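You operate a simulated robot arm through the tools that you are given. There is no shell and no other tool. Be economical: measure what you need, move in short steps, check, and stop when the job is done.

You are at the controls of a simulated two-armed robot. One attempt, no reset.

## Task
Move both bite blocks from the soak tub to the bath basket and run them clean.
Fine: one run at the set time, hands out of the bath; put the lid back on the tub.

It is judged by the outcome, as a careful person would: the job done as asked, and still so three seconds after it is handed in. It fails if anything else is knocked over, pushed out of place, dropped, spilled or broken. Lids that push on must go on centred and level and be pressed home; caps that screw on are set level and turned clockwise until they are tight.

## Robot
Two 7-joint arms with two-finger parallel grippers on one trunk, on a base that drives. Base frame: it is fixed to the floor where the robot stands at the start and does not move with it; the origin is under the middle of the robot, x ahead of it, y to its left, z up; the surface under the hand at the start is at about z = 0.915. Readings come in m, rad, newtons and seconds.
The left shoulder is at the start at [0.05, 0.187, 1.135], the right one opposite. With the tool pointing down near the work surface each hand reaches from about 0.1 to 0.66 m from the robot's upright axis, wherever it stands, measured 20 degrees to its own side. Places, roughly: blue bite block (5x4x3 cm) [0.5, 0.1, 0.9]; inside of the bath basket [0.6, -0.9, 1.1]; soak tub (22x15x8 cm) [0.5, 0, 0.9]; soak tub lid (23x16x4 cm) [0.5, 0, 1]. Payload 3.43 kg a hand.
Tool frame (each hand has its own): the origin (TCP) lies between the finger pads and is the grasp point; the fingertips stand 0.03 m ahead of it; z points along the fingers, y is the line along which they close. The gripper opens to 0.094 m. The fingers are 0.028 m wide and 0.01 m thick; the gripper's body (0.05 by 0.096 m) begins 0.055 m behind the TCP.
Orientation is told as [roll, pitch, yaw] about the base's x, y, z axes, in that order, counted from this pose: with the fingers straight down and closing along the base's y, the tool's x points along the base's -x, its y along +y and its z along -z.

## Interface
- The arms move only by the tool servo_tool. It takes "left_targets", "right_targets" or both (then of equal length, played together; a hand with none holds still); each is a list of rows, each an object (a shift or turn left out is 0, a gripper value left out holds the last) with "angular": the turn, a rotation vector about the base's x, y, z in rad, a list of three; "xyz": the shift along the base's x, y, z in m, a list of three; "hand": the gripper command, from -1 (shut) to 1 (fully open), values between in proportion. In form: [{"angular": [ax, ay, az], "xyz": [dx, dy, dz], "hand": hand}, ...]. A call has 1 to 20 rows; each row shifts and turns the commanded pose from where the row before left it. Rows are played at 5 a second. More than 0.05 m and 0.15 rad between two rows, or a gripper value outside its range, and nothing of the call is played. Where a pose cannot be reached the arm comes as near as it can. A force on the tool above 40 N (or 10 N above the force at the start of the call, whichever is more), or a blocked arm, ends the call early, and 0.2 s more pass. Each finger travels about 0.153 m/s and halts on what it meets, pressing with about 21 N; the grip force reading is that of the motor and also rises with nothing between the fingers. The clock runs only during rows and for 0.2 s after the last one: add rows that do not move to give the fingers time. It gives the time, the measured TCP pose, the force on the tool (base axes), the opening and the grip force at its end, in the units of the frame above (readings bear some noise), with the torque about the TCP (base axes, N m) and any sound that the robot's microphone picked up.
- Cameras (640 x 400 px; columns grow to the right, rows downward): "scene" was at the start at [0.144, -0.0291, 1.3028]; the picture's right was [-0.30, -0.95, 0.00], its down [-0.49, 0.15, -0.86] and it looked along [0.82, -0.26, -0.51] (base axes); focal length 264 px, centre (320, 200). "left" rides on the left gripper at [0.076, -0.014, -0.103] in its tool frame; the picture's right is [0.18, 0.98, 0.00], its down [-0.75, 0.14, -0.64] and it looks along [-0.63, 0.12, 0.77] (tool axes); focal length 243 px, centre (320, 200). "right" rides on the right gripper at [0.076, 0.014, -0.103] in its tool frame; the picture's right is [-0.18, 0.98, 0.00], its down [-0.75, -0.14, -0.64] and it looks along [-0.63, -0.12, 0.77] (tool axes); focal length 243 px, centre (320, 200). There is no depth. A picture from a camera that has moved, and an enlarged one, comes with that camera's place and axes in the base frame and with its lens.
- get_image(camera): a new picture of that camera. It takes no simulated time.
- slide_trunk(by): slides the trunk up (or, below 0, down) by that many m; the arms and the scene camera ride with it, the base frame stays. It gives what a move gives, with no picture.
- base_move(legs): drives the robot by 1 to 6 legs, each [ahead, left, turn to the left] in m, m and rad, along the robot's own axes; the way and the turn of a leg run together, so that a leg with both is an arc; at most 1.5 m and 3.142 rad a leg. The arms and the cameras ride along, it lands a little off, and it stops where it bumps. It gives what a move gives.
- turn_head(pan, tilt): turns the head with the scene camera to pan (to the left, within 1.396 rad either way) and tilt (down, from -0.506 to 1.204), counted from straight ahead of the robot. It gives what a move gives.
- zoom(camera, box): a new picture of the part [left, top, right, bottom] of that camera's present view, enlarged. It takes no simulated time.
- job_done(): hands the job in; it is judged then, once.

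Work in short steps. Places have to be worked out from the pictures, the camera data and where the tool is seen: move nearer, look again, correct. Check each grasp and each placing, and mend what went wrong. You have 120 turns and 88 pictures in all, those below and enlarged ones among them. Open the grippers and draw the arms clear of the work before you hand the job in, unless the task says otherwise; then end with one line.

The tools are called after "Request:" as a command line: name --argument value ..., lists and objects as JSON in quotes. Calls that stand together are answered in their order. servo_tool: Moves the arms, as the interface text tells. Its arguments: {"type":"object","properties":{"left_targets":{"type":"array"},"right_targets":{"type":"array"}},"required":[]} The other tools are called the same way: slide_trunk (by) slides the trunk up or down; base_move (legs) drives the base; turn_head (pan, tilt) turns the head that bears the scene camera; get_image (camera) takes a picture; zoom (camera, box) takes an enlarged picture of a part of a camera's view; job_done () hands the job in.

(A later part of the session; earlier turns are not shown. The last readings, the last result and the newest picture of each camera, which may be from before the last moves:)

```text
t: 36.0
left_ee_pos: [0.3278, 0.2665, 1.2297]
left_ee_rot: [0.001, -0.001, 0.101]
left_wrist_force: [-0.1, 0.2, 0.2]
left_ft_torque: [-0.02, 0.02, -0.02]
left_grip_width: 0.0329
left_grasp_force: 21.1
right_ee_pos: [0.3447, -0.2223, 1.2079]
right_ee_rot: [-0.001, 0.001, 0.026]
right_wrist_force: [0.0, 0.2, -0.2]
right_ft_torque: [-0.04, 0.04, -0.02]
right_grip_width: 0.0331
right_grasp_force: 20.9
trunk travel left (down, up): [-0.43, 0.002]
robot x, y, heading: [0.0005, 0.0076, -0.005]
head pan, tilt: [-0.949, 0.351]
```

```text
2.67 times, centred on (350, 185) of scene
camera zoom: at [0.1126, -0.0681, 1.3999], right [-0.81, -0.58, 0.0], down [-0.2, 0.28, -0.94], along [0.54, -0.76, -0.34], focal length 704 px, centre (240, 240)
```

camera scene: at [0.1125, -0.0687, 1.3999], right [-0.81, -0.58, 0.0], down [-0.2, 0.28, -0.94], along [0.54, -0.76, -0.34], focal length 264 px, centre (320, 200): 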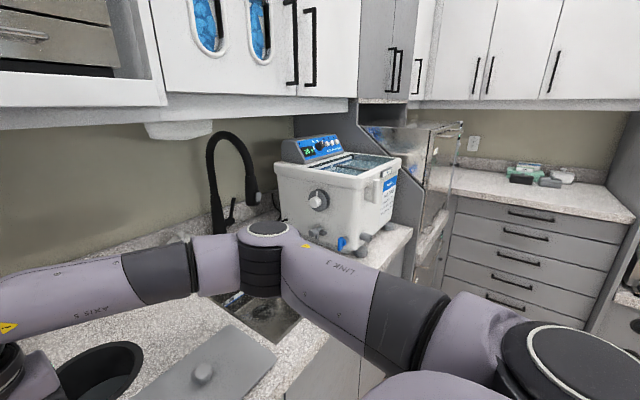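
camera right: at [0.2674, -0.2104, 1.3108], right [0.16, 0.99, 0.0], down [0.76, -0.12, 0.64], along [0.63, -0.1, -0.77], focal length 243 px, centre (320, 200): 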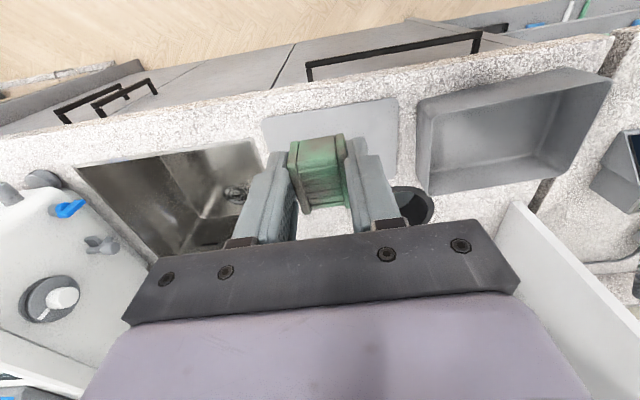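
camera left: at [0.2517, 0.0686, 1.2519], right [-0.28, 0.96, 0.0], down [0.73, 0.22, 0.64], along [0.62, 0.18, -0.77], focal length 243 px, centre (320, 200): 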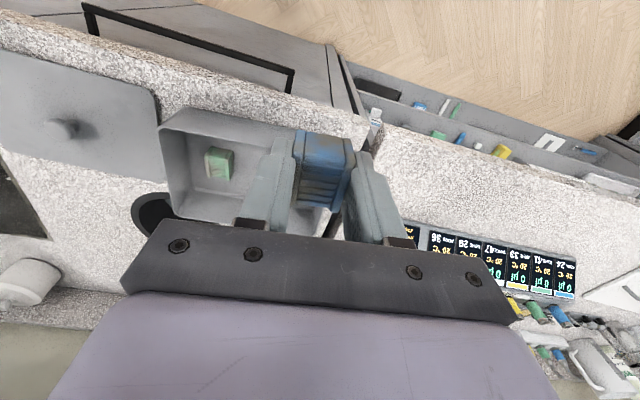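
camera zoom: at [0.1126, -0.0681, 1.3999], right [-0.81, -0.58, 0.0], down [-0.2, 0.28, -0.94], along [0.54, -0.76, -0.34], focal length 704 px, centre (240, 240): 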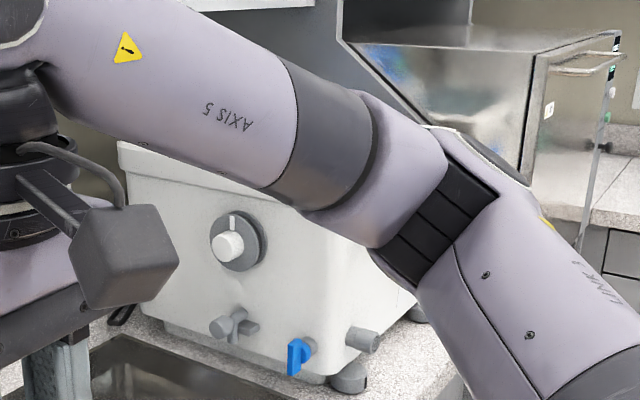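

Both blocks held. I drive 0.35 m right, keeping the hands tucked, then look at the bath.

Request:
base_move --legs '[[0, -0.35, 0]]'

Request:
get_image --camera "scene"

Request:
get_image --camera "right"

```text
t: 39.6
left_ee_pos: [0.3266, -0.0849, 1.2293]
left_ee_rot: [0.0, -0.003, 0.101]
left_wrist_force: [-0.3, 0.3, 0.2]
left_ft_torque: [-0.03, 0.01, 0.01]
left_grip_width: 0.0331
left_grasp_force: 21.0
right_ee_pos: [0.3435, -0.5742, 1.2093]
right_ee_rot: [0.0, 0.002, 0.026]
right_wrist_force: [-0.2, 0.5, -0.4]
right_ft_torque: [0.01, -0.01, -0.01]
right_grip_width: 0.0329
right_grasp_force: 21.5
trunk travel left (down, up): [-0.43, 0.002]
robot x, y, heading: [-0.0027, -0.3422, -0.0]
head pan, tilt: [-0.949, 0.351]
```

```text
55 pictures are left
camera scene: at [0.1117, -0.4201, 1.3999], right [-0.81, -0.58, 0.0], down [-0.2, 0.28, -0.94], along [0.55, -0.76, -0.34], focal length 264 px, centre (320, 200)
```

scene: 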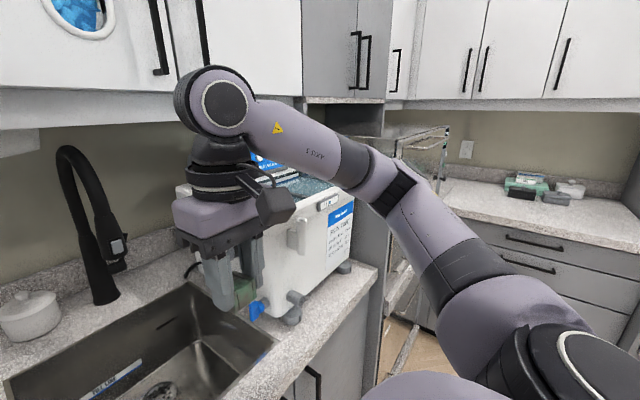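

```text
54 pictures are left
camera right: at [0.2668, -0.5618, 1.3108], right [0.16, 0.99, 0.0], down [0.76, -0.12, 0.64], along [0.63, -0.1, -0.77], focal length 243 px, centre (320, 200)
```

right: 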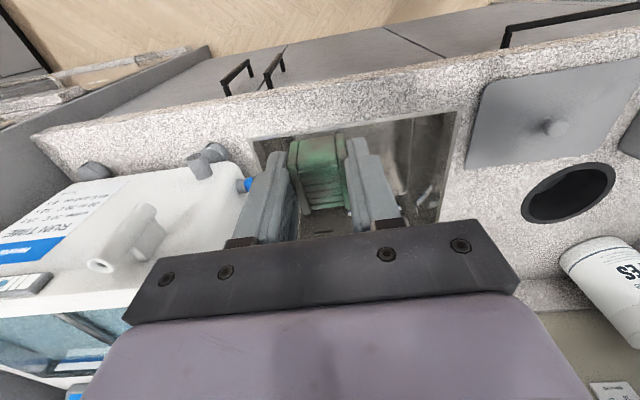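

The arm hides the bath; I raise and retract the right hand, then aim the head to inspect the bath, its label, and the area further right.

Request:
servo_tool --right_targets '[{"xyz": [-0.03, 0.03, 0.02]}, {"xyz": [-0.02, 0.03, 0.03]}, {"xyz": [0, 0.03, 0.03]}, {"xyz": [0, 0.03, 0.0]}, {}]'

Request:
turn_head --pan -0.75 --tilt 0.35

Request:
get_image --camera "scene"

```text
t: 40.9
left_ee_pos: [0.3272, -0.0846, 1.2295]
left_ee_rot: [0.001, 0.0, 0.101]
left_wrist_force: [0.2, -0.6, 0.2]
left_ft_torque: [-0.01, -0.02, 0.0]
left_grip_width: 0.0331
left_grasp_force: 20.6
right_ee_pos: [0.2906, -0.4512, 1.2884]
right_ee_rot: [0.0, 0.0, 0.026]
right_wrist_force: [0.0, -0.9, -0.1]
right_ft_torque: [0.0, 0.0, -0.03]
right_grip_width: 0.033
right_grasp_force: 20.9
trunk travel left (down, up): [-0.43, 0.002]
robot x, y, heading: [-0.002, -0.3405, 0.002]
head pan, tilt: [-0.949, 0.351]
```

```text
t: 41.6
left_ee_pos: [0.3256, -0.0865, 1.2295]
left_ee_rot: [0.0, -0.003, 0.102]
left_wrist_force: [1.4, 0.1, -0.7]
left_ft_torque: [0.0, -0.02, 0.0]
left_grip_width: 0.0332
left_grasp_force: 20.5
right_ee_pos: [0.2902, -0.4512, 1.2884]
right_ee_rot: [0.0, 0.002, 0.027]
right_wrist_force: [-0.9, 0.4, -0.3]
right_ft_torque: [0.0, 0.01, 0.01]
right_grip_width: 0.0332
right_grasp_force: 21.2
trunk travel left (down, up): [-0.43, 0.002]
robot x, y, heading: [0.0001, -0.3418, -0.002]
head pan, tilt: [-0.75, 0.351]
```

```text
53 pictures are left
camera scene: at [0.1255, -0.4077, 1.3999], right [-0.68, -0.73, 0.0], down [-0.25, 0.23, -0.94], along [0.69, -0.64, -0.34], focal length 264 px, centre (320, 200)
```

scene: 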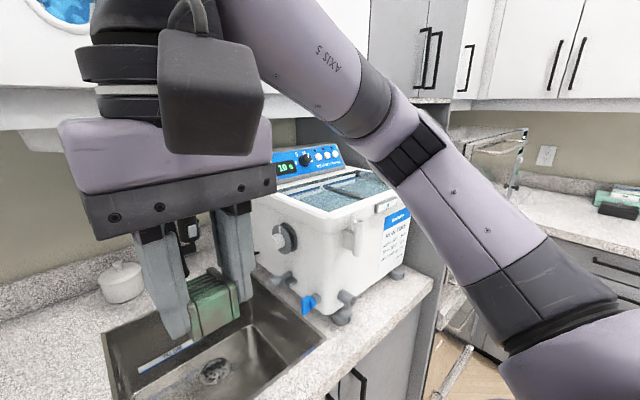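

Bath rim ≈ z 1.19, spanning x 0.44–0.80, y −1.01…−0.79; basket about (0.6,−0.9). A machine stands right of y≈−1.07, so I turn 0.4 rad right first (pulls the right elbow back), then slide to about (0.02, −0.66).

Request:
base_move --legs '[[0, 0, -0.4], [0.1, -0.2, 0]]'

Request:
turn_head --pan -0.35 --tilt 0.4

Request:
get_image --camera "scene"

```text
t: 45.2
left_ee_pos: [0.4156, -0.4593, 1.2281]
left_ee_rot: [0.0, -0.001, -0.301]
left_wrist_force: [0.4, -1.0, -0.2]
left_ft_torque: [0.05, 0.01, 0.01]
left_grip_width: 0.033
left_grasp_force: 20.6
right_ee_pos: [0.2391, -0.7817, 1.2886]
right_ee_rot: [-0.001, 0.0, -0.375]
right_wrist_force: [0.0, 0.4, -0.7]
right_ft_torque: [0.04, -0.04, -0.03]
right_grip_width: 0.0329
right_grasp_force: 20.7
trunk travel left (down, up): [-0.43, 0.002]
robot x, y, heading: [0.0105, -0.5678, -0.401]
head pan, tilt: [-0.75, 0.351]
```

```text
t: 46.0
left_ee_pos: [0.4166, -0.4586, 1.2298]
left_ee_rot: [0.001, -0.002, -0.299]
left_wrist_force: [0.7, -1.2, 0.2]
left_ft_torque: [-0.02, 0.0, -0.03]
left_grip_width: 0.0331
left_grasp_force: 20.9
right_ee_pos: [0.2393, -0.7816, 1.29]
right_ee_rot: [0.001, -0.001, -0.375]
right_wrist_force: [0.4, 0.2, -0.8]
right_ft_torque: [-0.01, -0.01, -0.01]
right_grip_width: 0.0331
right_grasp_force: 21.1
trunk travel left (down, up): [-0.43, 0.002]
robot x, y, heading: [0.0154, -0.5663, -0.403]
head pan, tilt: [-0.351, 0.4]
```

```text
52 pictures are left
camera scene: at [0.1356, -0.6568, 1.3954], right [-0.68, -0.73, 0.0], down [-0.28, 0.27, -0.92], along [0.67, -0.63, -0.39], focal length 264 px, centre (320, 200)
```

scene: 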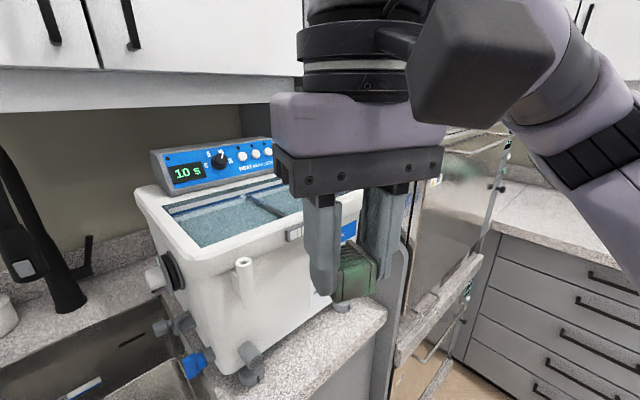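

The bath is now close. I zoom into the control panel and use the right camera to view the basket and label.

Request:
zoom --camera "scene" --box '[130, 120, 370, 270]'

Request:
get_image --camera "right"

```text
2.67 times, centred on (250, 195) of scene
camera zoom: at [0.1356, -0.6568, 1.3954], right [-0.68, -0.73, 0.0], down [-0.28, 0.27, -0.92], along [0.67, -0.63, -0.39], focal length 704 px, centre (507, 213)
```

zoom: 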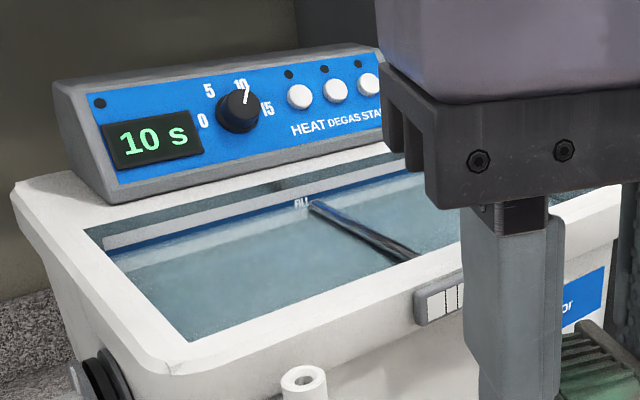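

```text
50 pictures are left
camera right: at [0.174, -0.7412, 1.3906], right [0.53, 0.85, 0.0], down [0.65, -0.41, 0.64], along [0.54, -0.34, -0.77], focal length 243 px, centre (320, 200)
```

right: 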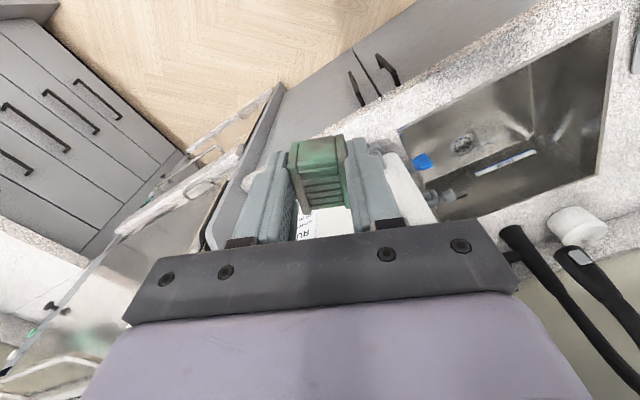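

Panel: knob at 10, display 10 s, buttons HEAT / DEGAS / START. I lower the right hand (in front of the counter) to uncover the view of the label and basket.

Request:
servo_tool --right_targets '[{"xyz": [0, 0, -0.04]}, {"xyz": [0, 0, -0.045]}, {"xyz": [0, 0, -0.045]}, {"xyz": [0, 0, -0.045]}, {}]'

Request:
get_image --camera "scene"

Request:
zoom --camera "scene" --box '[230, 130, 410, 310]'

```text
t: 47.2
left_ee_pos: [0.4157, -0.4589, 1.2284]
left_ee_rot: [0.0, -0.001, -0.298]
left_wrist_force: [0.4, -0.1, -0.1]
left_ft_torque: [0.03, 0.03, -0.02]
left_grip_width: 0.0331
left_grasp_force: 21.4
right_ee_pos: [0.2408, -0.7802, 1.1137]
right_ee_rot: [0.0, 0.001, -0.372]
right_wrist_force: [0.1, -0.3, -0.4]
right_ft_torque: [0.02, 0.01, 0.01]
right_grip_width: 0.0332
right_grasp_force: 20.8
trunk travel left (down, up): [-0.43, 0.002]
robot x, y, heading: [0.0171, -0.5651, -0.406]
head pan, tilt: [-0.351, 0.4]
```

```text
49 pictures are left
camera scene: at [0.1356, -0.6565, 1.3954], right [-0.68, -0.73, 0.0], down [-0.28, 0.27, -0.92], along [0.67, -0.63, -0.39], focal length 264 px, centre (320, 200)
```

scene: 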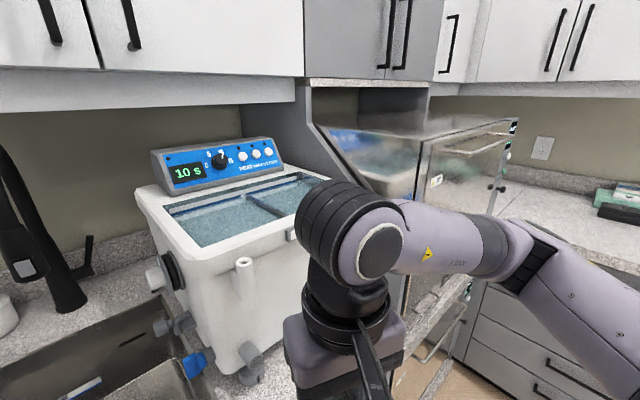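

```text
2.22 times, centred on (320, 220) of scene
camera zoom: at [0.1356, -0.6565, 1.3954], right [-0.68, -0.73, 0.0], down [-0.28, 0.27, -0.92], along [0.67, -0.63, -0.39], focal length 587 px, centre (320, 156)
```

zoom: 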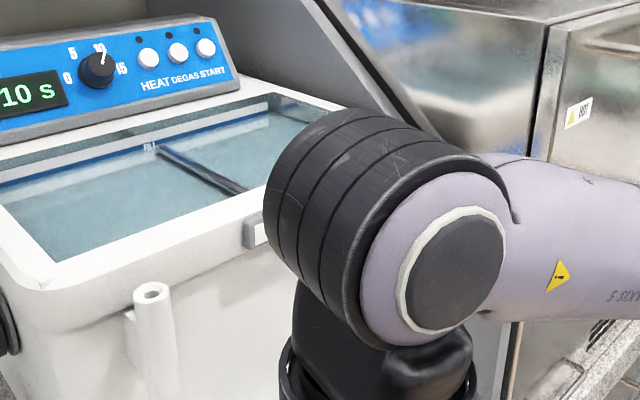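

Label still hidden; I check what the left camera sees from its position.

Request:
get_image --camera "left"

```text
47 pictures are left
camera left: at [0.3383, -0.4513, 1.3319], right [0.11, 0.99, 0.0], down [0.76, -0.09, 0.64], along [0.64, -0.07, -0.77], focal length 243 px, centre (320, 200)
```

left: 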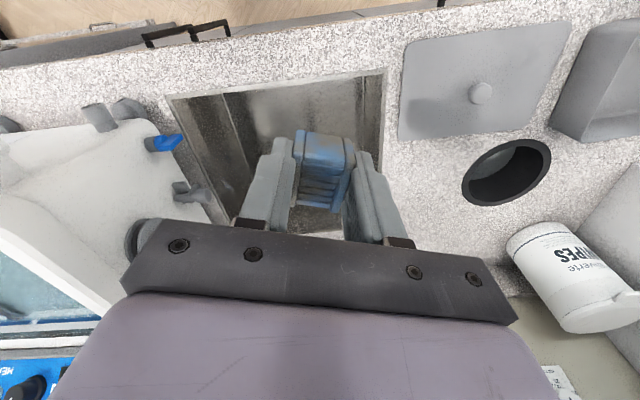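

I raise the right hand, shift it left and yaw it so its camera can see the bath's front label.

Request:
servo_tool --right_targets '[{"xyz": [0, 0, 0.045], "angular": [0, 0, 0.1]}, {"xyz": [0, 0.02, 0.045], "angular": [0, 0, 0.1]}, {"xyz": [0, 0.02, 0.045], "angular": [0, 0, 0.1]}, {"xyz": [0, 0.02, 0.045], "angular": [0, 0, 0.1]}, {"xyz": [0, 0.045, 0.02]}, {"xyz": [0, 0.045, 0.0]}, {}]'

Request:
get_image --camera "right"

```text
t: 48.5
left_ee_pos: [0.4154, -0.459, 1.229]
left_ee_rot: [0.002, -0.002, -0.298]
left_wrist_force: [-0.2, 0.5, -0.1]
left_ft_torque: [0.01, 0.03, 0.02]
left_grip_width: 0.0331
left_grasp_force: 20.5
right_ee_pos: [0.2438, -0.6831, 1.3119]
right_ee_rot: [-0.015, 0.006, 0.048]
right_wrist_force: [3.2, -14.2, -8.6]
right_ft_torque: [1.39, -0.37, 1.31]
right_grip_width: 0.033
right_grasp_force: 21.3
trunk travel left (down, up): [-0.43, 0.002]
robot x, y, heading: [0.0161, -0.569, -0.401]
head pan, tilt: [-0.351, 0.4]
stopped in row 6 (right hand): the force on the tool passed its limit at 94 N (the readings are from after the stop); the commanded pose is now the measured one
```

```text
46 pictures are left
camera right: at [0.1675, -0.6712, 1.4133], right [0.14, 0.99, -0.01], down [0.76, -0.1, 0.64], along [0.63, -0.1, -0.77], focal length 243 px, centre (320, 200)
```

right: 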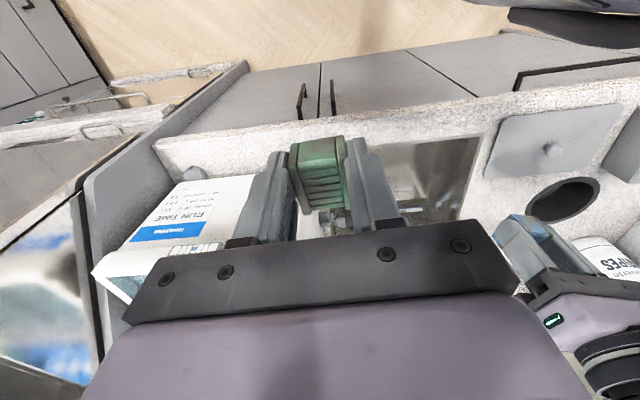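

The right hand bumped into something (likely my own head/left arm). The label is visible: I zoom, then back the hand off.

Request:
zoom --camera "right" --box '[120, 160, 280, 260]'

Request:
servo_tool --right_targets '[{"xyz": [0.02, -0.03, 0.0]}, {"xyz": [0.02, -0.03, 0.0]}, {}]'

Request:
get_image --camera "scene"

```text
4.00 times, centred on (200, 210) of right
camera zoom: at [0.1675, -0.6712, 1.4133], right [0.14, 0.99, -0.01], down [0.76, -0.1, 0.64], along [0.63, -0.1, -0.77], focal length 970 px, centre (800, 160)
```

zoom: 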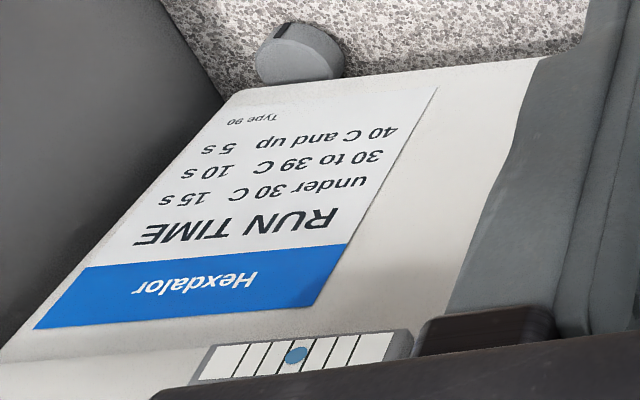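

```text
t: 49.3
left_ee_pos: [0.4158, -0.4587, 1.2298]
left_ee_rot: [0.0, -0.003, -0.299]
left_wrist_force: [0.1, 0.1, -0.7]
left_ft_torque: [-0.01, -0.06, 0.06]
left_grip_width: 0.033
left_grasp_force: 21.3
right_ee_pos: [0.2839, -0.7428, 1.3114]
right_ee_rot: [-0.012, 0.007, 0.047]
right_wrist_force: [-0.6, -0.8, 0.1]
right_ft_torque: [0.0, 0.0, 0.0]
right_grip_width: 0.033
right_grasp_force: 21.1
trunk travel left (down, up): [-0.43, 0.002]
robot x, y, heading: [0.013, -0.5671, -0.4]
head pan, tilt: [-0.351, 0.4]
```

```text
44 pictures are left
camera scene: at [0.1356, -0.6563, 1.3954], right [-0.68, -0.73, 0.0], down [-0.28, 0.27, -0.92], along [0.67, -0.63, -0.39], focal length 264 px, centre (320, 200)
```

scene: 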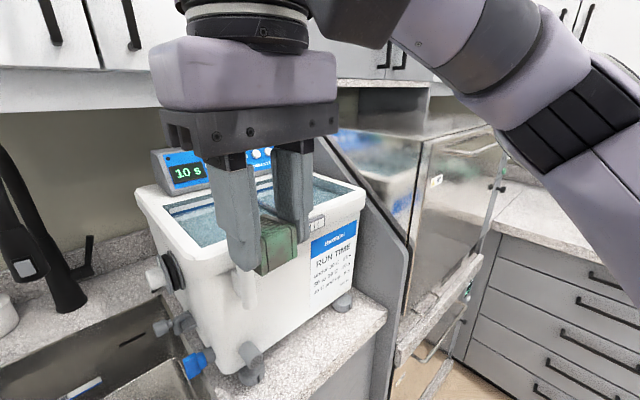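

The label: under 30 °C 15 s, 30–39 °C 10 s, 40+ °C 5 s. A thermometer strip on the front rim decides the needed time; I zoom on it.

Request:
zoom --camera "scene" --box '[300, 210, 332, 234]'

Request:
zoom --camera "scene" --box '[290, 190, 380, 320]'

```text
16.00 times, centred on (316, 222) of scene
camera zoom: at [0.1356, -0.6563, 1.3954], right [-0.68, -0.73, 0.0], down [-0.28, 0.27, -0.92], along [0.67, -0.63, -0.39], focal length 4226 px, centre (384, -152)
```

zoom: 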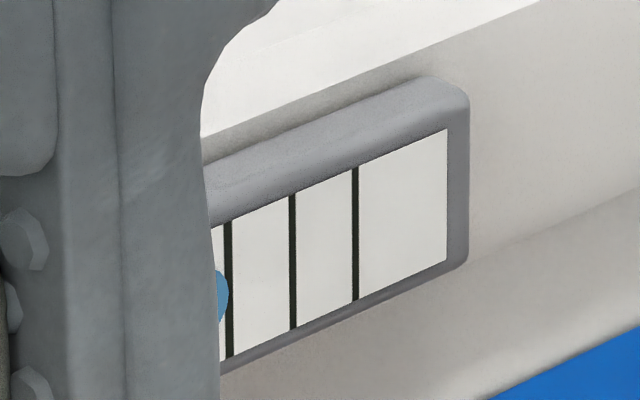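

```text
3.08 times, centred on (335, 255) of scene
camera zoom: at [0.1356, -0.6563, 1.3954], right [-0.68, -0.73, 0.0], down [-0.28, 0.27, -0.92], along [0.67, -0.63, -0.39], focal length 813 px, centre (274, 31)
```

zoom: 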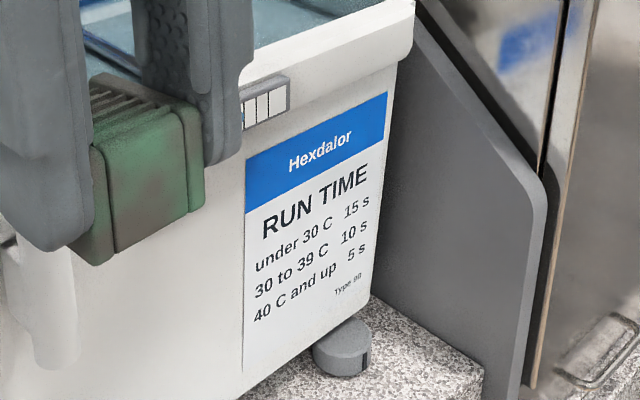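

The strip is partly hidden by the hand; I'll read it after placing. The basket bar lies along x at y≈−0.913, so I'll put green on the right side. I move the base closer, to about (0.03, −0.70).

Request:
base_move --legs '[[0.067, -0.116, 0]]'

Request:
get_image --camera "right"

```text
t: 51.0
left_ee_pos: [0.4349, -0.5949, 1.2292]
left_ee_rot: [0.002, -0.002, -0.301]
left_wrist_force: [-0.5, -0.2, -0.8]
left_ft_torque: [0.0, 0.0, 0.02]
left_grip_width: 0.0331
left_grasp_force: 21.1
right_ee_pos: [0.3033, -0.8805, 1.3107]
right_ee_rot: [-0.01, 0.004, 0.044]
right_wrist_force: [-0.2, -0.1, 0.2]
right_ft_torque: [-0.01, -0.03, 0.01]
right_grip_width: 0.0331
right_grasp_force: 21.3
trunk travel left (down, up): [-0.43, 0.002]
robot x, y, heading: [0.0334, -0.7061, -0.401]
head pan, tilt: [-0.351, 0.4]
```

```text
41 pictures are left
camera right: at [0.2263, -0.8672, 1.413], right [0.14, 0.99, -0.01], down [0.76, -0.1, 0.64], along [0.63, -0.1, -0.77], focal length 243 px, centre (320, 200)
```

right: 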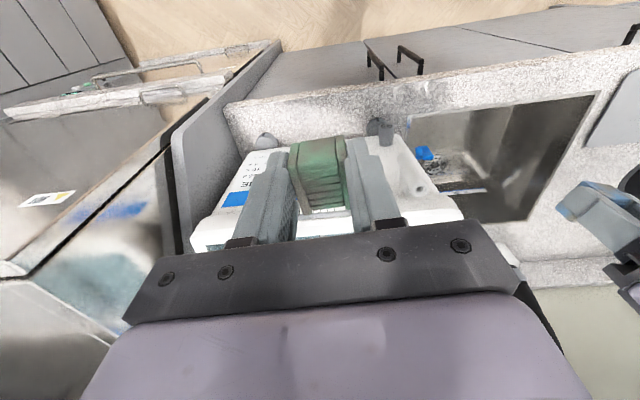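

The side panel and machine are right of the bath; I'll stay on the near-left half. Move the right hand forward over the bath at z≈1.31 to about (0.5, −0.86) and look.

Request:
servo_tool --right_targets '[{"xyz": [0.045, 0.0, 0.0]}, {"xyz": [0.045, 0.0, 0.0]}, {"xyz": [0.045, 0.01, 0.0]}, {"xyz": [0.045, 0.01, 0.0]}, {"xyz": [0.02, 0.0, 0.0]}, {}]'

Request:
get_image --camera "right"

Request:
get_image --camera "scene"

```text
t: 52.4
left_ee_pos: [0.4353, -0.5937, 1.2285]
left_ee_rot: [0.001, -0.001, -0.3]
left_wrist_force: [-0.4, -0.2, -0.2]
left_ft_torque: [0.03, -0.01, 0.02]
left_grip_width: 0.0329
left_grasp_force: 20.9
right_ee_pos: [0.4823, -0.8822, 1.3168]
right_ee_rot: [0.019, -0.012, 0.008]
right_wrist_force: [0.3, 0.4, -0.7]
right_ft_torque: [0.0, -0.01, -0.01]
right_grip_width: 0.0328
right_grasp_force: 21.0
right hand out of reach, approached as far as the arm can: row 4, 5
trunk travel left (down, up): [-0.43, 0.002]
robot x, y, heading: [0.0344, -0.703, -0.405]
head pan, tilt: [-0.351, 0.4]
```

```text
40 pictures are left
camera right: at [0.4057, -0.8708, 1.4199], right [0.17, 0.98, 0.02], down [0.75, -0.15, 0.65], along [0.64, -0.1, -0.76], focal length 243 px, centre (320, 200)
```

right: 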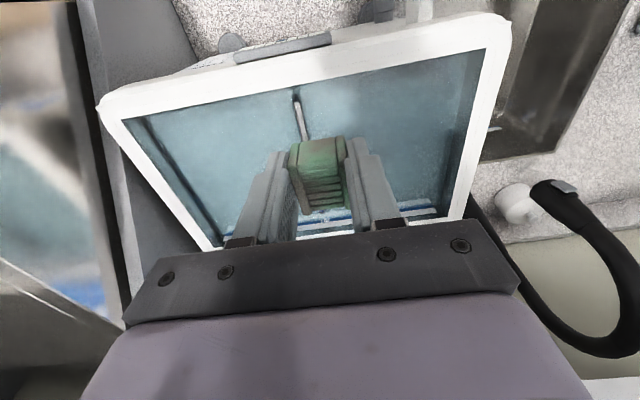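

```text
39 pictures are left
camera scene: at [0.1543, -0.7913, 1.3954], right [-0.68, -0.73, 0.0], down [-0.28, 0.27, -0.92], along [0.67, -0.63, -0.39], focal length 264 px, centre (320, 200)
```

scene: 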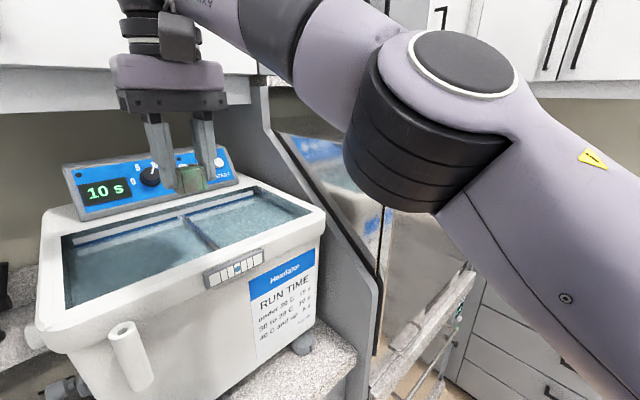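

Now the strip is unobstructed; I zoom on it and on the bath interior.

Request:
zoom --camera "scene" --box '[198, 242, 270, 292]'

Request:
zoom --camera "right" --box '[90, 20, 520, 250]'

```text
8.00 times, centred on (234, 267) of scene
camera zoom: at [0.1543, -0.7913, 1.3954], right [-0.68, -0.73, 0.0], down [-0.28, 0.27, -0.92], along [0.67, -0.63, -0.39], focal length 2113 px, centre (1008, -336)
```

zoom: 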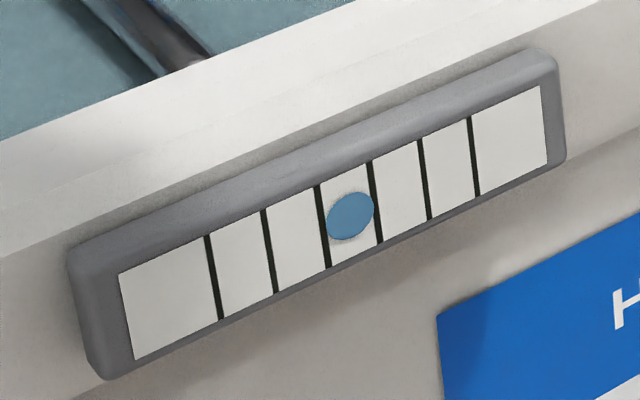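

```text
1.49 times, centred on (305, 135) of right
camera zoom: at [0.4057, -0.8708, 1.4199], right [0.17, 0.98, 0.02], down [0.75, -0.15, 0.65], along [0.64, -0.1, -0.76], focal length 361 px, centre (342, 297)
```

zoom: 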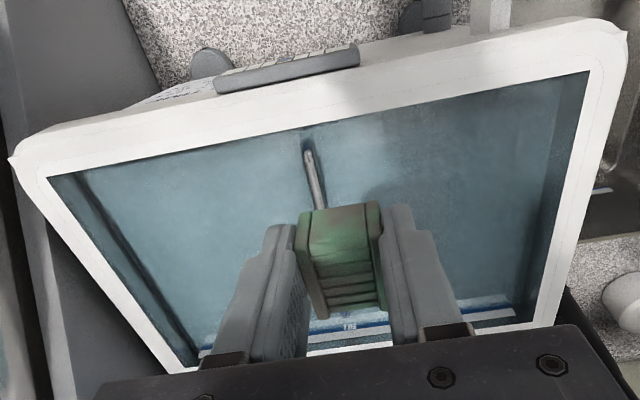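

The strip is unnumbered with a centred dot — a bubble level. Water temperature may be shown on the round dial at the bath's side; I check with the left camera.

Request:
get_image --camera "left"

```text
36 pictures are left
camera left: at [0.3573, -0.5865, 1.3317], right [0.11, 0.99, 0.0], down [0.76, -0.09, 0.64], along [0.64, -0.07, -0.77], focal length 243 px, centre (320, 200)
```

left: 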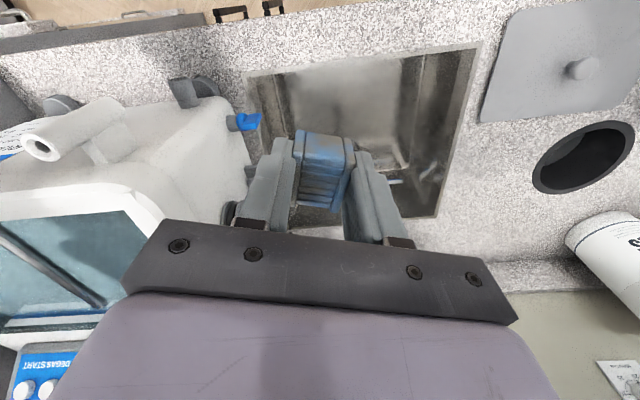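

I'll examine the dial afterwards. Now I shift the green block to (0.515, −0.84) while lowering to z≈1.25 (block bottom ≈1.22, above the rim).

Request:
servo_tool --right_targets '[{"xyz": [0.0, 0.035, -0.02], "angular": [-0.019, 0.012, 0]}, {"xyz": [0.01, 0.007, -0.03]}, {"xyz": [0.015, 0, -0.015]}, {"xyz": [0.01, 0, 0]}, {}]'

Request:
get_image --camera "right"

Request:
get_image --camera "scene"

```text
t: 53.8
left_ee_pos: [0.4341, -0.5957, 1.2291]
left_ee_rot: [0.002, -0.001, -0.298]
left_wrist_force: [0.5, -0.2, 0.5]
left_ft_torque: [-0.03, 0.01, -0.01]
left_grip_width: 0.033
left_grasp_force: 20.8
right_ee_pos: [0.5103, -0.8746, 1.2566]
right_ee_rot: [0.011, -0.002, -0.038]
right_wrist_force: [0.4, -0.4, 0.3]
right_ft_torque: [-0.02, 0.04, 0.02]
right_grip_width: 0.0331
right_grasp_force: 20.6
right hand out of reach, approached as far as the arm can: row 3, 4
trunk travel left (down, up): [-0.43, 0.002]
robot x, y, heading: [0.0339, -0.7019, -0.404]
head pan, tilt: [-0.351, 0.4]
stopped in row 5 (right hand): the arm was blocked; the commanded pose is now the measured one
```

```text
35 pictures are left
camera right: at [0.4349, -0.8587, 1.3579], right [0.22, 0.97, 0.01], down [0.75, -0.18, 0.64], along [0.63, -0.13, -0.77], focal length 243 px, centre (320, 200)
```

right: 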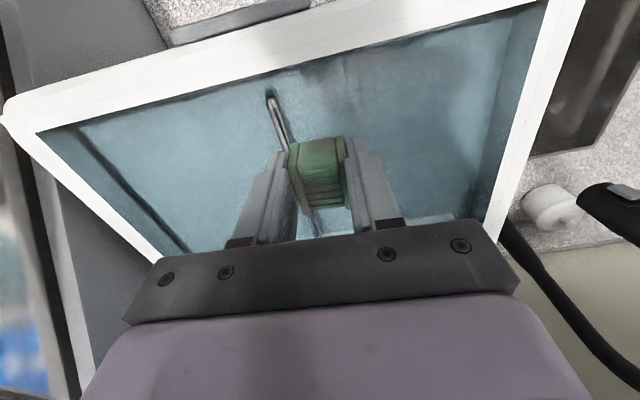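

```text
34 pictures are left
camera scene: at [0.1542, -0.7924, 1.3953], right [-0.68, -0.73, 0.0], down [-0.28, 0.27, -0.92], along [0.67, -0.63, -0.39], focal length 264 px, centre (320, 200)
```

scene: 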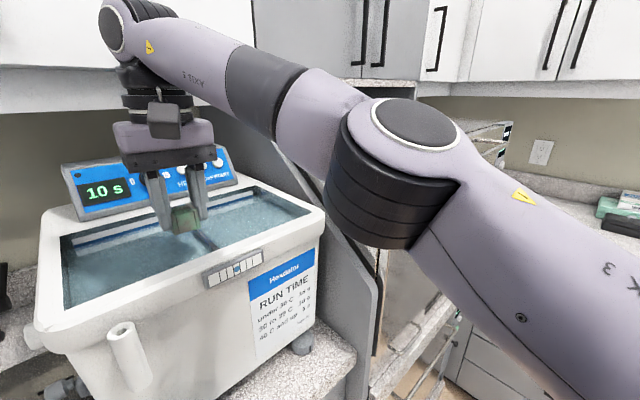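

Right arm is at its cross-body limit. I turn the base 0.15 rad back left and shift 4 cm left so the target lies further to the right arm's own side (the block rides above the rim).

Request:
base_move --legs '[[0, 0, 0.15], [-0.01, 0.039, 0]]'

Request:
get_image --camera "scene"

```text
t: 55.5
left_ee_pos: [0.4146, -0.4971, 1.2295]
left_ee_rot: [0.0, -0.002, -0.149]
left_wrist_force: [0.6, 0.9, -0.5]
left_ft_torque: [-0.02, -0.01, -0.02]
left_grip_width: 0.0332
left_grasp_force: 21.0
right_ee_pos: [0.5295, -0.7602, 1.2564]
right_ee_rot: [0.011, -0.005, 0.112]
right_wrist_force: [0.2, -0.5, -0.2]
right_ft_torque: [-0.02, 0.0, 0.01]
right_grip_width: 0.033
right_grasp_force: 20.8
trunk travel left (down, up): [-0.43, 0.002]
robot x, y, heading: [0.033, -0.6683, -0.253]
head pan, tilt: [-0.351, 0.4]
```

```text
33 pictures are left
camera scene: at [0.1658, -0.733, 1.3954], right [-0.57, -0.82, 0.0], down [-0.32, 0.22, -0.92], along [0.76, -0.52, -0.39], focal length 264 px, centre (320, 200)
```

scene: 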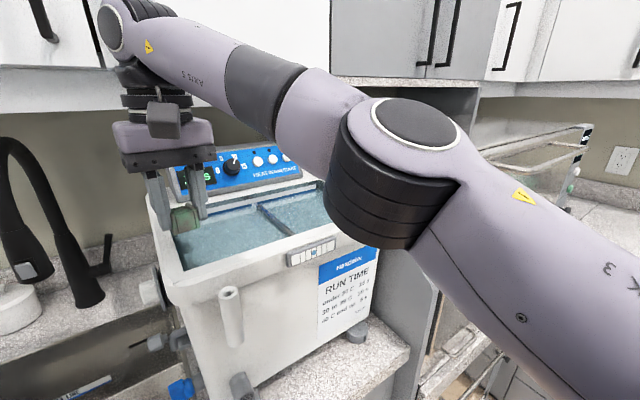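

Now shift −9 cm in y and level the hand, over (0.53, −0.85).

Request:
servo_tool --right_targets '[{"xyz": [0.0, -0.045, 0.0], "angular": [-0.011, 0.005, -0.06]}, {"xyz": [0.0, -0.043, 0], "angular": [0, 0, -0.05]}, {}]'

Request:
get_image --camera "right"

```text
t: 56.2
left_ee_pos: [0.4136, -0.4964, 1.2294]
left_ee_rot: [-0.001, -0.002, -0.15]
left_wrist_force: [-1.0, 0.3, -0.1]
left_ft_torque: [0.0, -0.03, 0.01]
left_grip_width: 0.0331
left_grasp_force: 21.0
right_ee_pos: [0.5284, -0.8457, 1.2579]
right_ee_rot: [0.001, 0.006, 0.002]
right_wrist_force: [-0.6, -0.5, -0.4]
right_ft_torque: [0.0, 0.0, 0.03]
right_grip_width: 0.0332
right_grasp_force: 21.4
trunk travel left (down, up): [-0.43, 0.002]
robot x, y, heading: [0.0326, -0.6625, -0.253]
head pan, tilt: [-0.351, 0.4]
```

```text
32 pictures are left
camera right: at [0.453, -0.833, 1.3598], right [0.18, 0.98, 0.0], down [0.76, -0.14, 0.64], along [0.63, -0.12, -0.77], focal length 243 px, centre (320, 200)
```

right: 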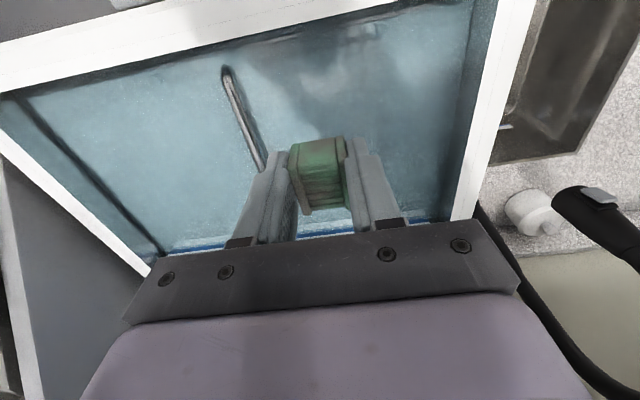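

Clear of rim and bar. I lower in steps to z≈1.15, then in 1 cm steps until contact.

Request:
servo_tool --right_targets '[{"xyz": [0, 0, -0.035]}, {"xyz": [0, 0, -0.035]}, {"xyz": [0, 0, -0.03]}, {"xyz": [0, 0, -0.01]}, {"xyz": [0, 0, -0.01]}, {}]'

Request:
get_image --camera "scene"

```text
t: 57.6
left_ee_pos: [0.4144, -0.4959, 1.2287]
left_ee_rot: [0.002, -0.003, -0.151]
left_wrist_force: [-0.3, -0.8, 0.5]
left_ft_torque: [0.0, -0.02, -0.02]
left_grip_width: 0.0331
left_grasp_force: 20.8
right_ee_pos: [0.5278, -0.8475, 1.138]
right_ee_rot: [0.0, 0.002, 0.002]
right_wrist_force: [0.8, 0.6, 0.8]
right_ft_torque: [-0.02, 0.0, -0.01]
right_grip_width: 0.033
right_grasp_force: 21.0
trunk travel left (down, up): [-0.43, 0.002]
robot x, y, heading: [0.0332, -0.6627, -0.252]
head pan, tilt: [-0.351, 0.4]
```

```text
31 pictures are left
camera scene: at [0.1657, -0.7335, 1.3954], right [-0.57, -0.82, 0.0], down [-0.32, 0.22, -0.92], along [0.76, -0.52, -0.39], focal length 264 px, centre (320, 200)
```

scene: 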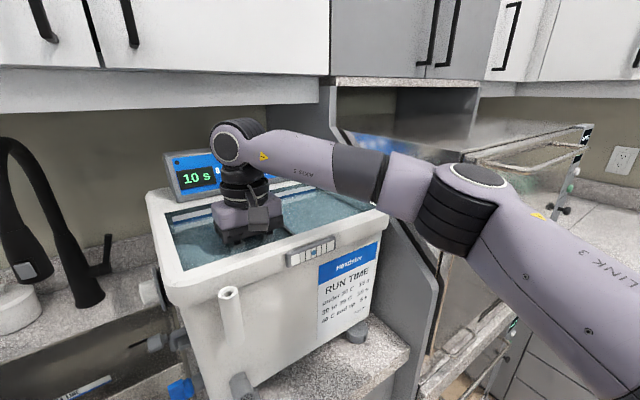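

No contact yet. I continue down in 8 mm steps.

Request:
servo_tool --right_targets '[{"xyz": [0, 0, -0.008]}, {"xyz": [0, 0, -0.008]}, {"xyz": [0, 0, -0.008]}, {"xyz": [0, 0, -0.008]}, {}]'

Request:
zoom --camera "scene" --box '[140, 100, 460, 300]'

```text
t: 58.9
left_ee_pos: [0.4145, -0.4958, 1.2295]
left_ee_rot: [0.0, -0.002, -0.15]
left_wrist_force: [-0.3, -0.1, -0.9]
left_ft_torque: [0.02, 0.0, 0.01]
left_grip_width: 0.0329
left_grasp_force: 21.1
right_ee_pos: [0.5304, -0.8485, 1.1058]
right_ee_rot: [0.001, 0.002, 0.001]
right_wrist_force: [4.1, -0.9, 11.4]
right_ft_torque: [0.16, 1.43, -0.01]
right_grip_width: 0.0327
right_grasp_force: 20.5
trunk travel left (down, up): [-0.43, 0.002]
robot x, y, heading: [0.0327, -0.6656, -0.25]
head pan, tilt: [-0.351, 0.4]
```

```text
2.00 times, centred on (300, 200) of scene
camera zoom: at [0.1657, -0.7333, 1.3956], right [-0.57, -0.82, 0.0], down [-0.32, 0.22, -0.92], along [0.76, -0.52, -0.39], focal length 528 px, centre (360, 200)
```

zoom: 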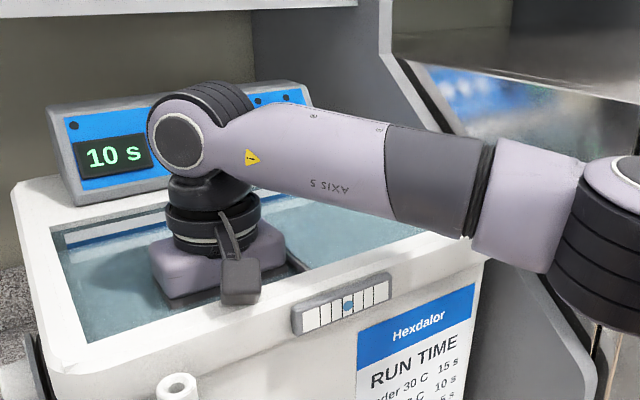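

Fz 11 N with a +1.4 Nm y-torque suggests my wrist camera is touching the front rim rather than the block the floor. I raise 12 mm and move 3.5 cm forward, then go down again.

Request:
servo_tool --right_targets '[{"xyz": [0, 0, 0.015]}, {"xyz": [0.02, 0, 0.0]}, {"xyz": [0.02, 0, 0]}, {}]'

Request:
zoom --camera "scene" --box '[140, 100, 460, 300]'

```text
t: 59.9
left_ee_pos: [0.414, -0.497, 1.2294]
left_ee_rot: [0.002, -0.001, -0.149]
left_wrist_force: [0.6, 0.3, 0.9]
left_ft_torque: [-0.01, -0.01, 0.02]
left_grip_width: 0.0331
left_grasp_force: 21.0
right_ee_pos: [0.5704, -0.8465, 1.1201]
right_ee_rot: [0.002, 0.001, 0.003]
right_wrist_force: [0.3, 0.1, -1.0]
right_ft_torque: [-0.02, 0.0, 0.02]
right_grip_width: 0.0328
right_grasp_force: 21.0
trunk travel left (down, up): [-0.43, 0.002]
robot x, y, heading: [0.0328, -0.6633, -0.251]
head pan, tilt: [-0.351, 0.4]
```

```text
2.00 times, centred on (300, 200) of scene
camera zoom: at [0.1657, -0.7338, 1.3954], right [-0.57, -0.82, 0.0], down [-0.32, 0.22, -0.92], along [0.76, -0.52, -0.39], focal length 528 px, centre (360, 200)
```

zoom: 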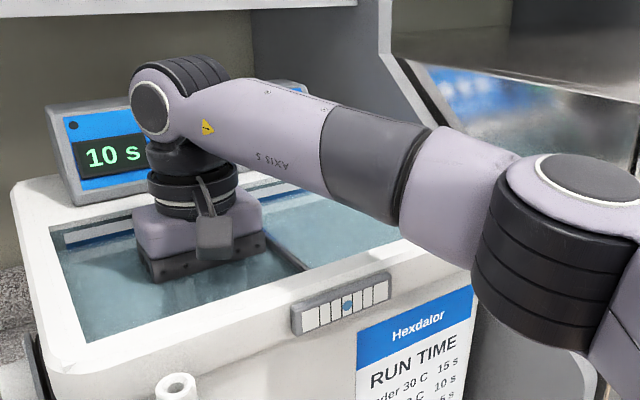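

Force free now and the camera clears the rim. I continue down in small steps.

Request:
servo_tool --right_targets '[{"xyz": [0, 0, -0.008]}, {"xyz": [0, 0, -0.008]}, {"xyz": [0, 0, -0.008]}, {"xyz": [0, 0, -0.006]}, {}]'

```text
t: 60.9
left_ee_pos: [0.4123, -0.4969, 1.2295]
left_ee_rot: [0.001, -0.003, -0.15]
left_wrist_force: [0.6, 0.2, -0.7]
left_ft_torque: [0.02, 0.0, -0.02]
left_grip_width: 0.0332
left_grasp_force: 21.1
right_ee_pos: [0.5678, -0.8484, 1.0994]
right_ee_rot: [0.006, -0.013, 0.0]
right_wrist_force: [-8.8, 0.1, 13.6]
right_ft_torque: [-0.04, 0.38, 0.02]
right_grip_width: 0.0336
right_grasp_force: 20.8
trunk travel left (down, up): [-0.43, 0.002]
robot x, y, heading: [0.032, -0.6652, -0.254]
head pan, tilt: [-0.351, 0.4]
stopped in row 5 (right hand): the force on the tool passed its limit at 45 N (the readings are from after the stop); the commanded pose is now the measured one
```

Contact at z≈1.10 with little torque: the block rests on the basket floor. I ease up 3 mm, open modestly, then rise straight up.

Request:
servo_tool --right_targets '[{"xyz": [0, 0, 0.003]}, {"hand": 0.1}, {}, {"xyz": [0, 0, 0.02]}, {"xyz": [0, 0, 0.04]}, {"xyz": [0, 0, 0.05]}, {"xyz": [0, 0, 0.05]}, {}]'

Request:
get_image --camera "right"

```text
t: 62.7
left_ee_pos: [0.4142, -0.4963, 1.2294]
left_ee_rot: [0.0, -0.003, -0.151]
left_wrist_force: [-0.8, -0.8, -0.4]
left_ft_torque: [0.0, 0.04, -0.01]
left_grip_width: 0.033
left_grasp_force: 21.3
right_ee_pos: [0.5587, -0.8535, 1.2454]
right_ee_rot: [0.007, -0.004, -0.012]
right_wrist_force: [-0.3, 0.6, 0.3]
right_ft_torque: [-0.01, 0.02, 0.0]
right_grip_width: 0.0517
right_grasp_force: 0.0
right hand out of reach, approached as far as the arm can: row 7
trunk travel left (down, up): [-0.43, 0.002]
robot x, y, heading: [0.0344, -0.6612, -0.25]
head pan, tilt: [-0.351, 0.4]
```

```text
28 pictures are left
camera right: at [0.4831, -0.8381, 1.3466], right [0.2, 0.98, 0.01], down [0.75, -0.15, 0.65], along [0.63, -0.12, -0.76], focal length 243 px, centre (320, 200)
```

right: 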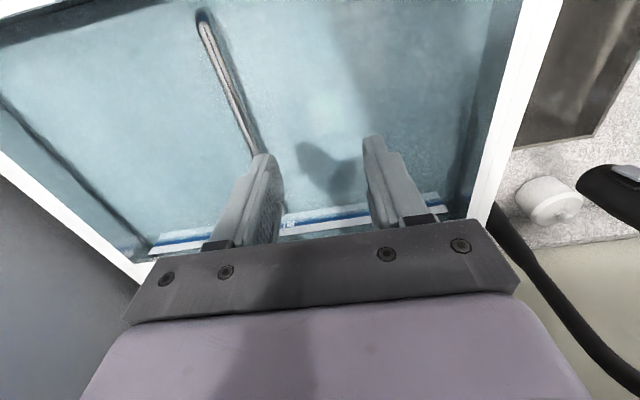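

The block isn't plainly visible through the water; I zoom around where it should be.

Request:
zoom --camera "right" --box '[230, 20, 430, 200]'

```text
2.22 times, centred on (330, 110) of right
camera zoom: at [0.4831, -0.8381, 1.3466], right [0.2, 0.98, 0.01], down [0.75, -0.15, 0.65], along [0.63, -0.12, -0.76], focal length 539 px, centre (298, 400)
```

zoom: 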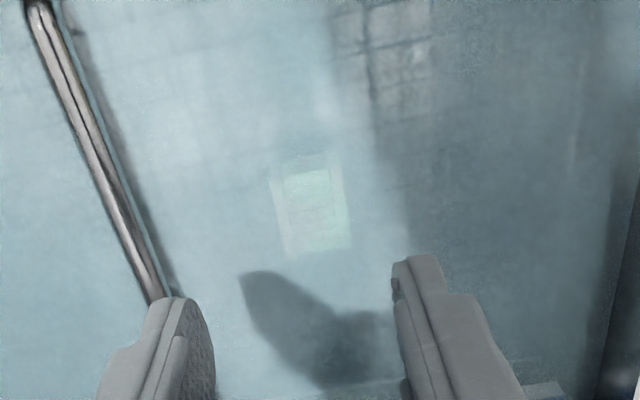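

Green sits on the basket mesh at ≈(0.58,−0.84). Next: raise the left hand, withdraw the right hand from the bath, then reposition the base for the left arm to place blue in the right half (≈(0.565,−0.98)).

Request:
servo_tool --right_targets '[{"xyz": [-0.045, 0, 0.02]}, {"xyz": [-0.045, 0, 0.02]}, {"xyz": [-0.05, 0, 0]}, {"xyz": [-0.05, 0, 0]}, {"xyz": [-0.05, 0, 0]}, {"xyz": [-0.045, -0.015, 0]}, {}]' --left_targets '[{"xyz": [0, 0, 0.03]}, {"xyz": [0, 0, 0.03]}, {"xyz": [0, 0, 0.03]}, {}, {}, {}, {}]'

Request:
base_move --legs '[[0, 0, -0.3], [0.045, -0.063, 0]]'

Request:
get_image --camera "scene"

```text
t: 64.3
left_ee_pos: [0.4118, -0.4951, 1.3197]
left_ee_rot: [-0.001, -0.002, -0.15]
left_wrist_force: [0.2, -0.5, -0.5]
left_ft_torque: [-0.05, 0.0, -0.02]
left_grip_width: 0.0327
left_grasp_force: 20.9
right_ee_pos: [0.3019, -0.8317, 1.2917]
right_ee_rot: [0.004, -0.01, -0.001]
right_wrist_force: [1.3, 0.4, 0.7]
right_ft_torque: [-0.05, 0.0, 0.02]
right_grip_width: 0.0515
right_grasp_force: 0.0
right hand out of reach, approached as far as the arm can: row 1
trunk travel left (down, up): [-0.43, 0.002]
robot x, y, heading: [0.0369, -0.6646, -0.253]
head pan, tilt: [-0.351, 0.4]
```

```text
t: 66.5
left_ee_pos: [0.4515, -0.6976, 1.3186]
left_ee_rot: [0.001, -0.001, -0.455]
left_wrist_force: [0.3, -1.1, -0.3]
left_ft_torque: [0.03, 0.02, -0.03]
left_grip_width: 0.033
left_grasp_force: 20.8
right_ee_pos: [0.2445, -0.9842, 1.2926]
right_ee_rot: [0.004, -0.01, -0.306]
right_wrist_force: [0.5, -0.2, -0.2]
right_ft_torque: [0.04, -0.06, 0.03]
right_grip_width: 0.0519
right_grasp_force: 0.0
trunk travel left (down, up): [-0.43, 0.002]
robot x, y, heading: [0.0417, -0.7456, -0.56]
head pan, tilt: [-0.351, 0.4]
```

```text
26 pictures are left
camera scene: at [0.1452, -0.8491, 1.3953], right [-0.79, -0.61, 0.0], down [-0.24, 0.31, -0.92], along [0.57, -0.73, -0.39], focal length 264 px, centre (320, 200)
```

scene: 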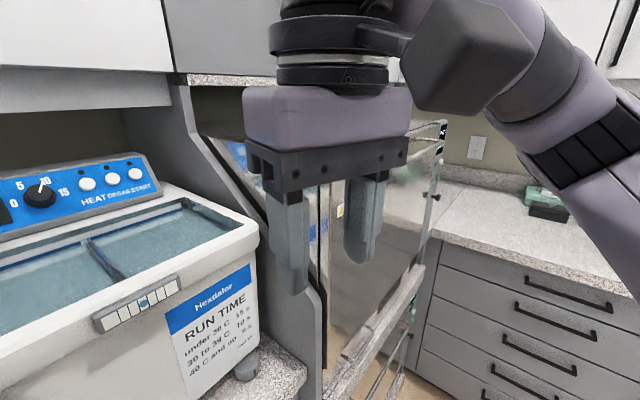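

Now the left hand carries blue over the right half, turning yaw to about −0.1.

Request:
servo_tool --left_targets '[{"xyz": [0.018, -0.04, 0], "angular": [0, 0, 0.05]}, {"xyz": [0.018, -0.04, 0], "angular": [0, 0, 0.05]}, {"xyz": [0.018, -0.04, 0], "angular": [0, 0, 0.05]}, {"xyz": [0.018, -0.04, -0.01], "angular": [0, 0, 0.05]}, {"xyz": [0.016, -0.04, -0.01], "angular": [0, 0, 0.05]}, {"xyz": [0.014, -0.04, -0.02], "angular": [0, 0, 0.05]}, {"xyz": [0.012, -0.04, -0.02], "angular": [0, 0, 0.05]}, {}]'

Request:
turn_head --pan -0.1 --tilt 0.4

Request:
get_image --camera "left"

```text
t: 68.3
left_ee_pos: [0.5607, -0.9619, 1.2555]
left_ee_rot: [0.004, -0.002, -0.105]
left_wrist_force: [-0.2, -0.3, -0.2]
left_ft_torque: [0.02, 0.03, -0.02]
left_grip_width: 0.033
left_grasp_force: 21.2
left hand out of reach, approached as far as the arm can: row 7
right_ee_pos: [0.2441, -0.9837, 1.2919]
right_ee_rot: [0.003, -0.011, -0.305]
right_wrist_force: [-0.4, -0.8, 0.1]
right_ft_torque: [-0.01, 0.0, 0.02]
right_grip_width: 0.0517
right_grasp_force: 0.1
trunk travel left (down, up): [-0.43, 0.002]
robot x, y, heading: [0.0357, -0.7409, -0.556]
head pan, tilt: [-0.351, 0.4]
```

```text
t: 69.0
left_ee_pos: [0.5608, -0.963, 1.2564]
left_ee_rot: [0.0, -0.002, -0.106]
left_wrist_force: [0.2, -0.2, -1.0]
left_ft_torque: [-0.03, 0.0, 0.01]
left_grip_width: 0.033
left_grasp_force: 20.7
right_ee_pos: [0.245, -0.9841, 1.2914]
right_ee_rot: [0.003, -0.012, -0.306]
right_wrist_force: [-0.1, 0.0, 0.5]
right_ft_torque: [-0.03, -0.03, 0.04]
right_grip_width: 0.0516
right_grasp_force: 0.1
trunk travel left (down, up): [-0.43, 0.002]
robot x, y, heading: [0.0406, -0.7433, -0.553]
head pan, tilt: [-0.099, 0.4]
```

```text
25 pictures are left
camera left: at [0.4828, -0.9698, 1.3595], right [-0.08, 1.0, 0.0], down [0.76, 0.06, 0.64], along [0.64, 0.05, -0.77], focal length 243 px, centre (320, 200)
```

left: 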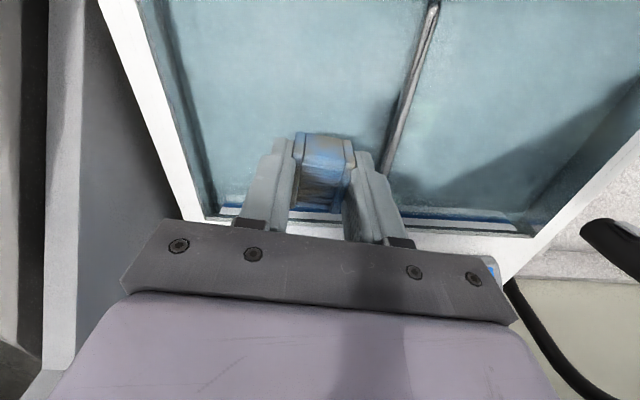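

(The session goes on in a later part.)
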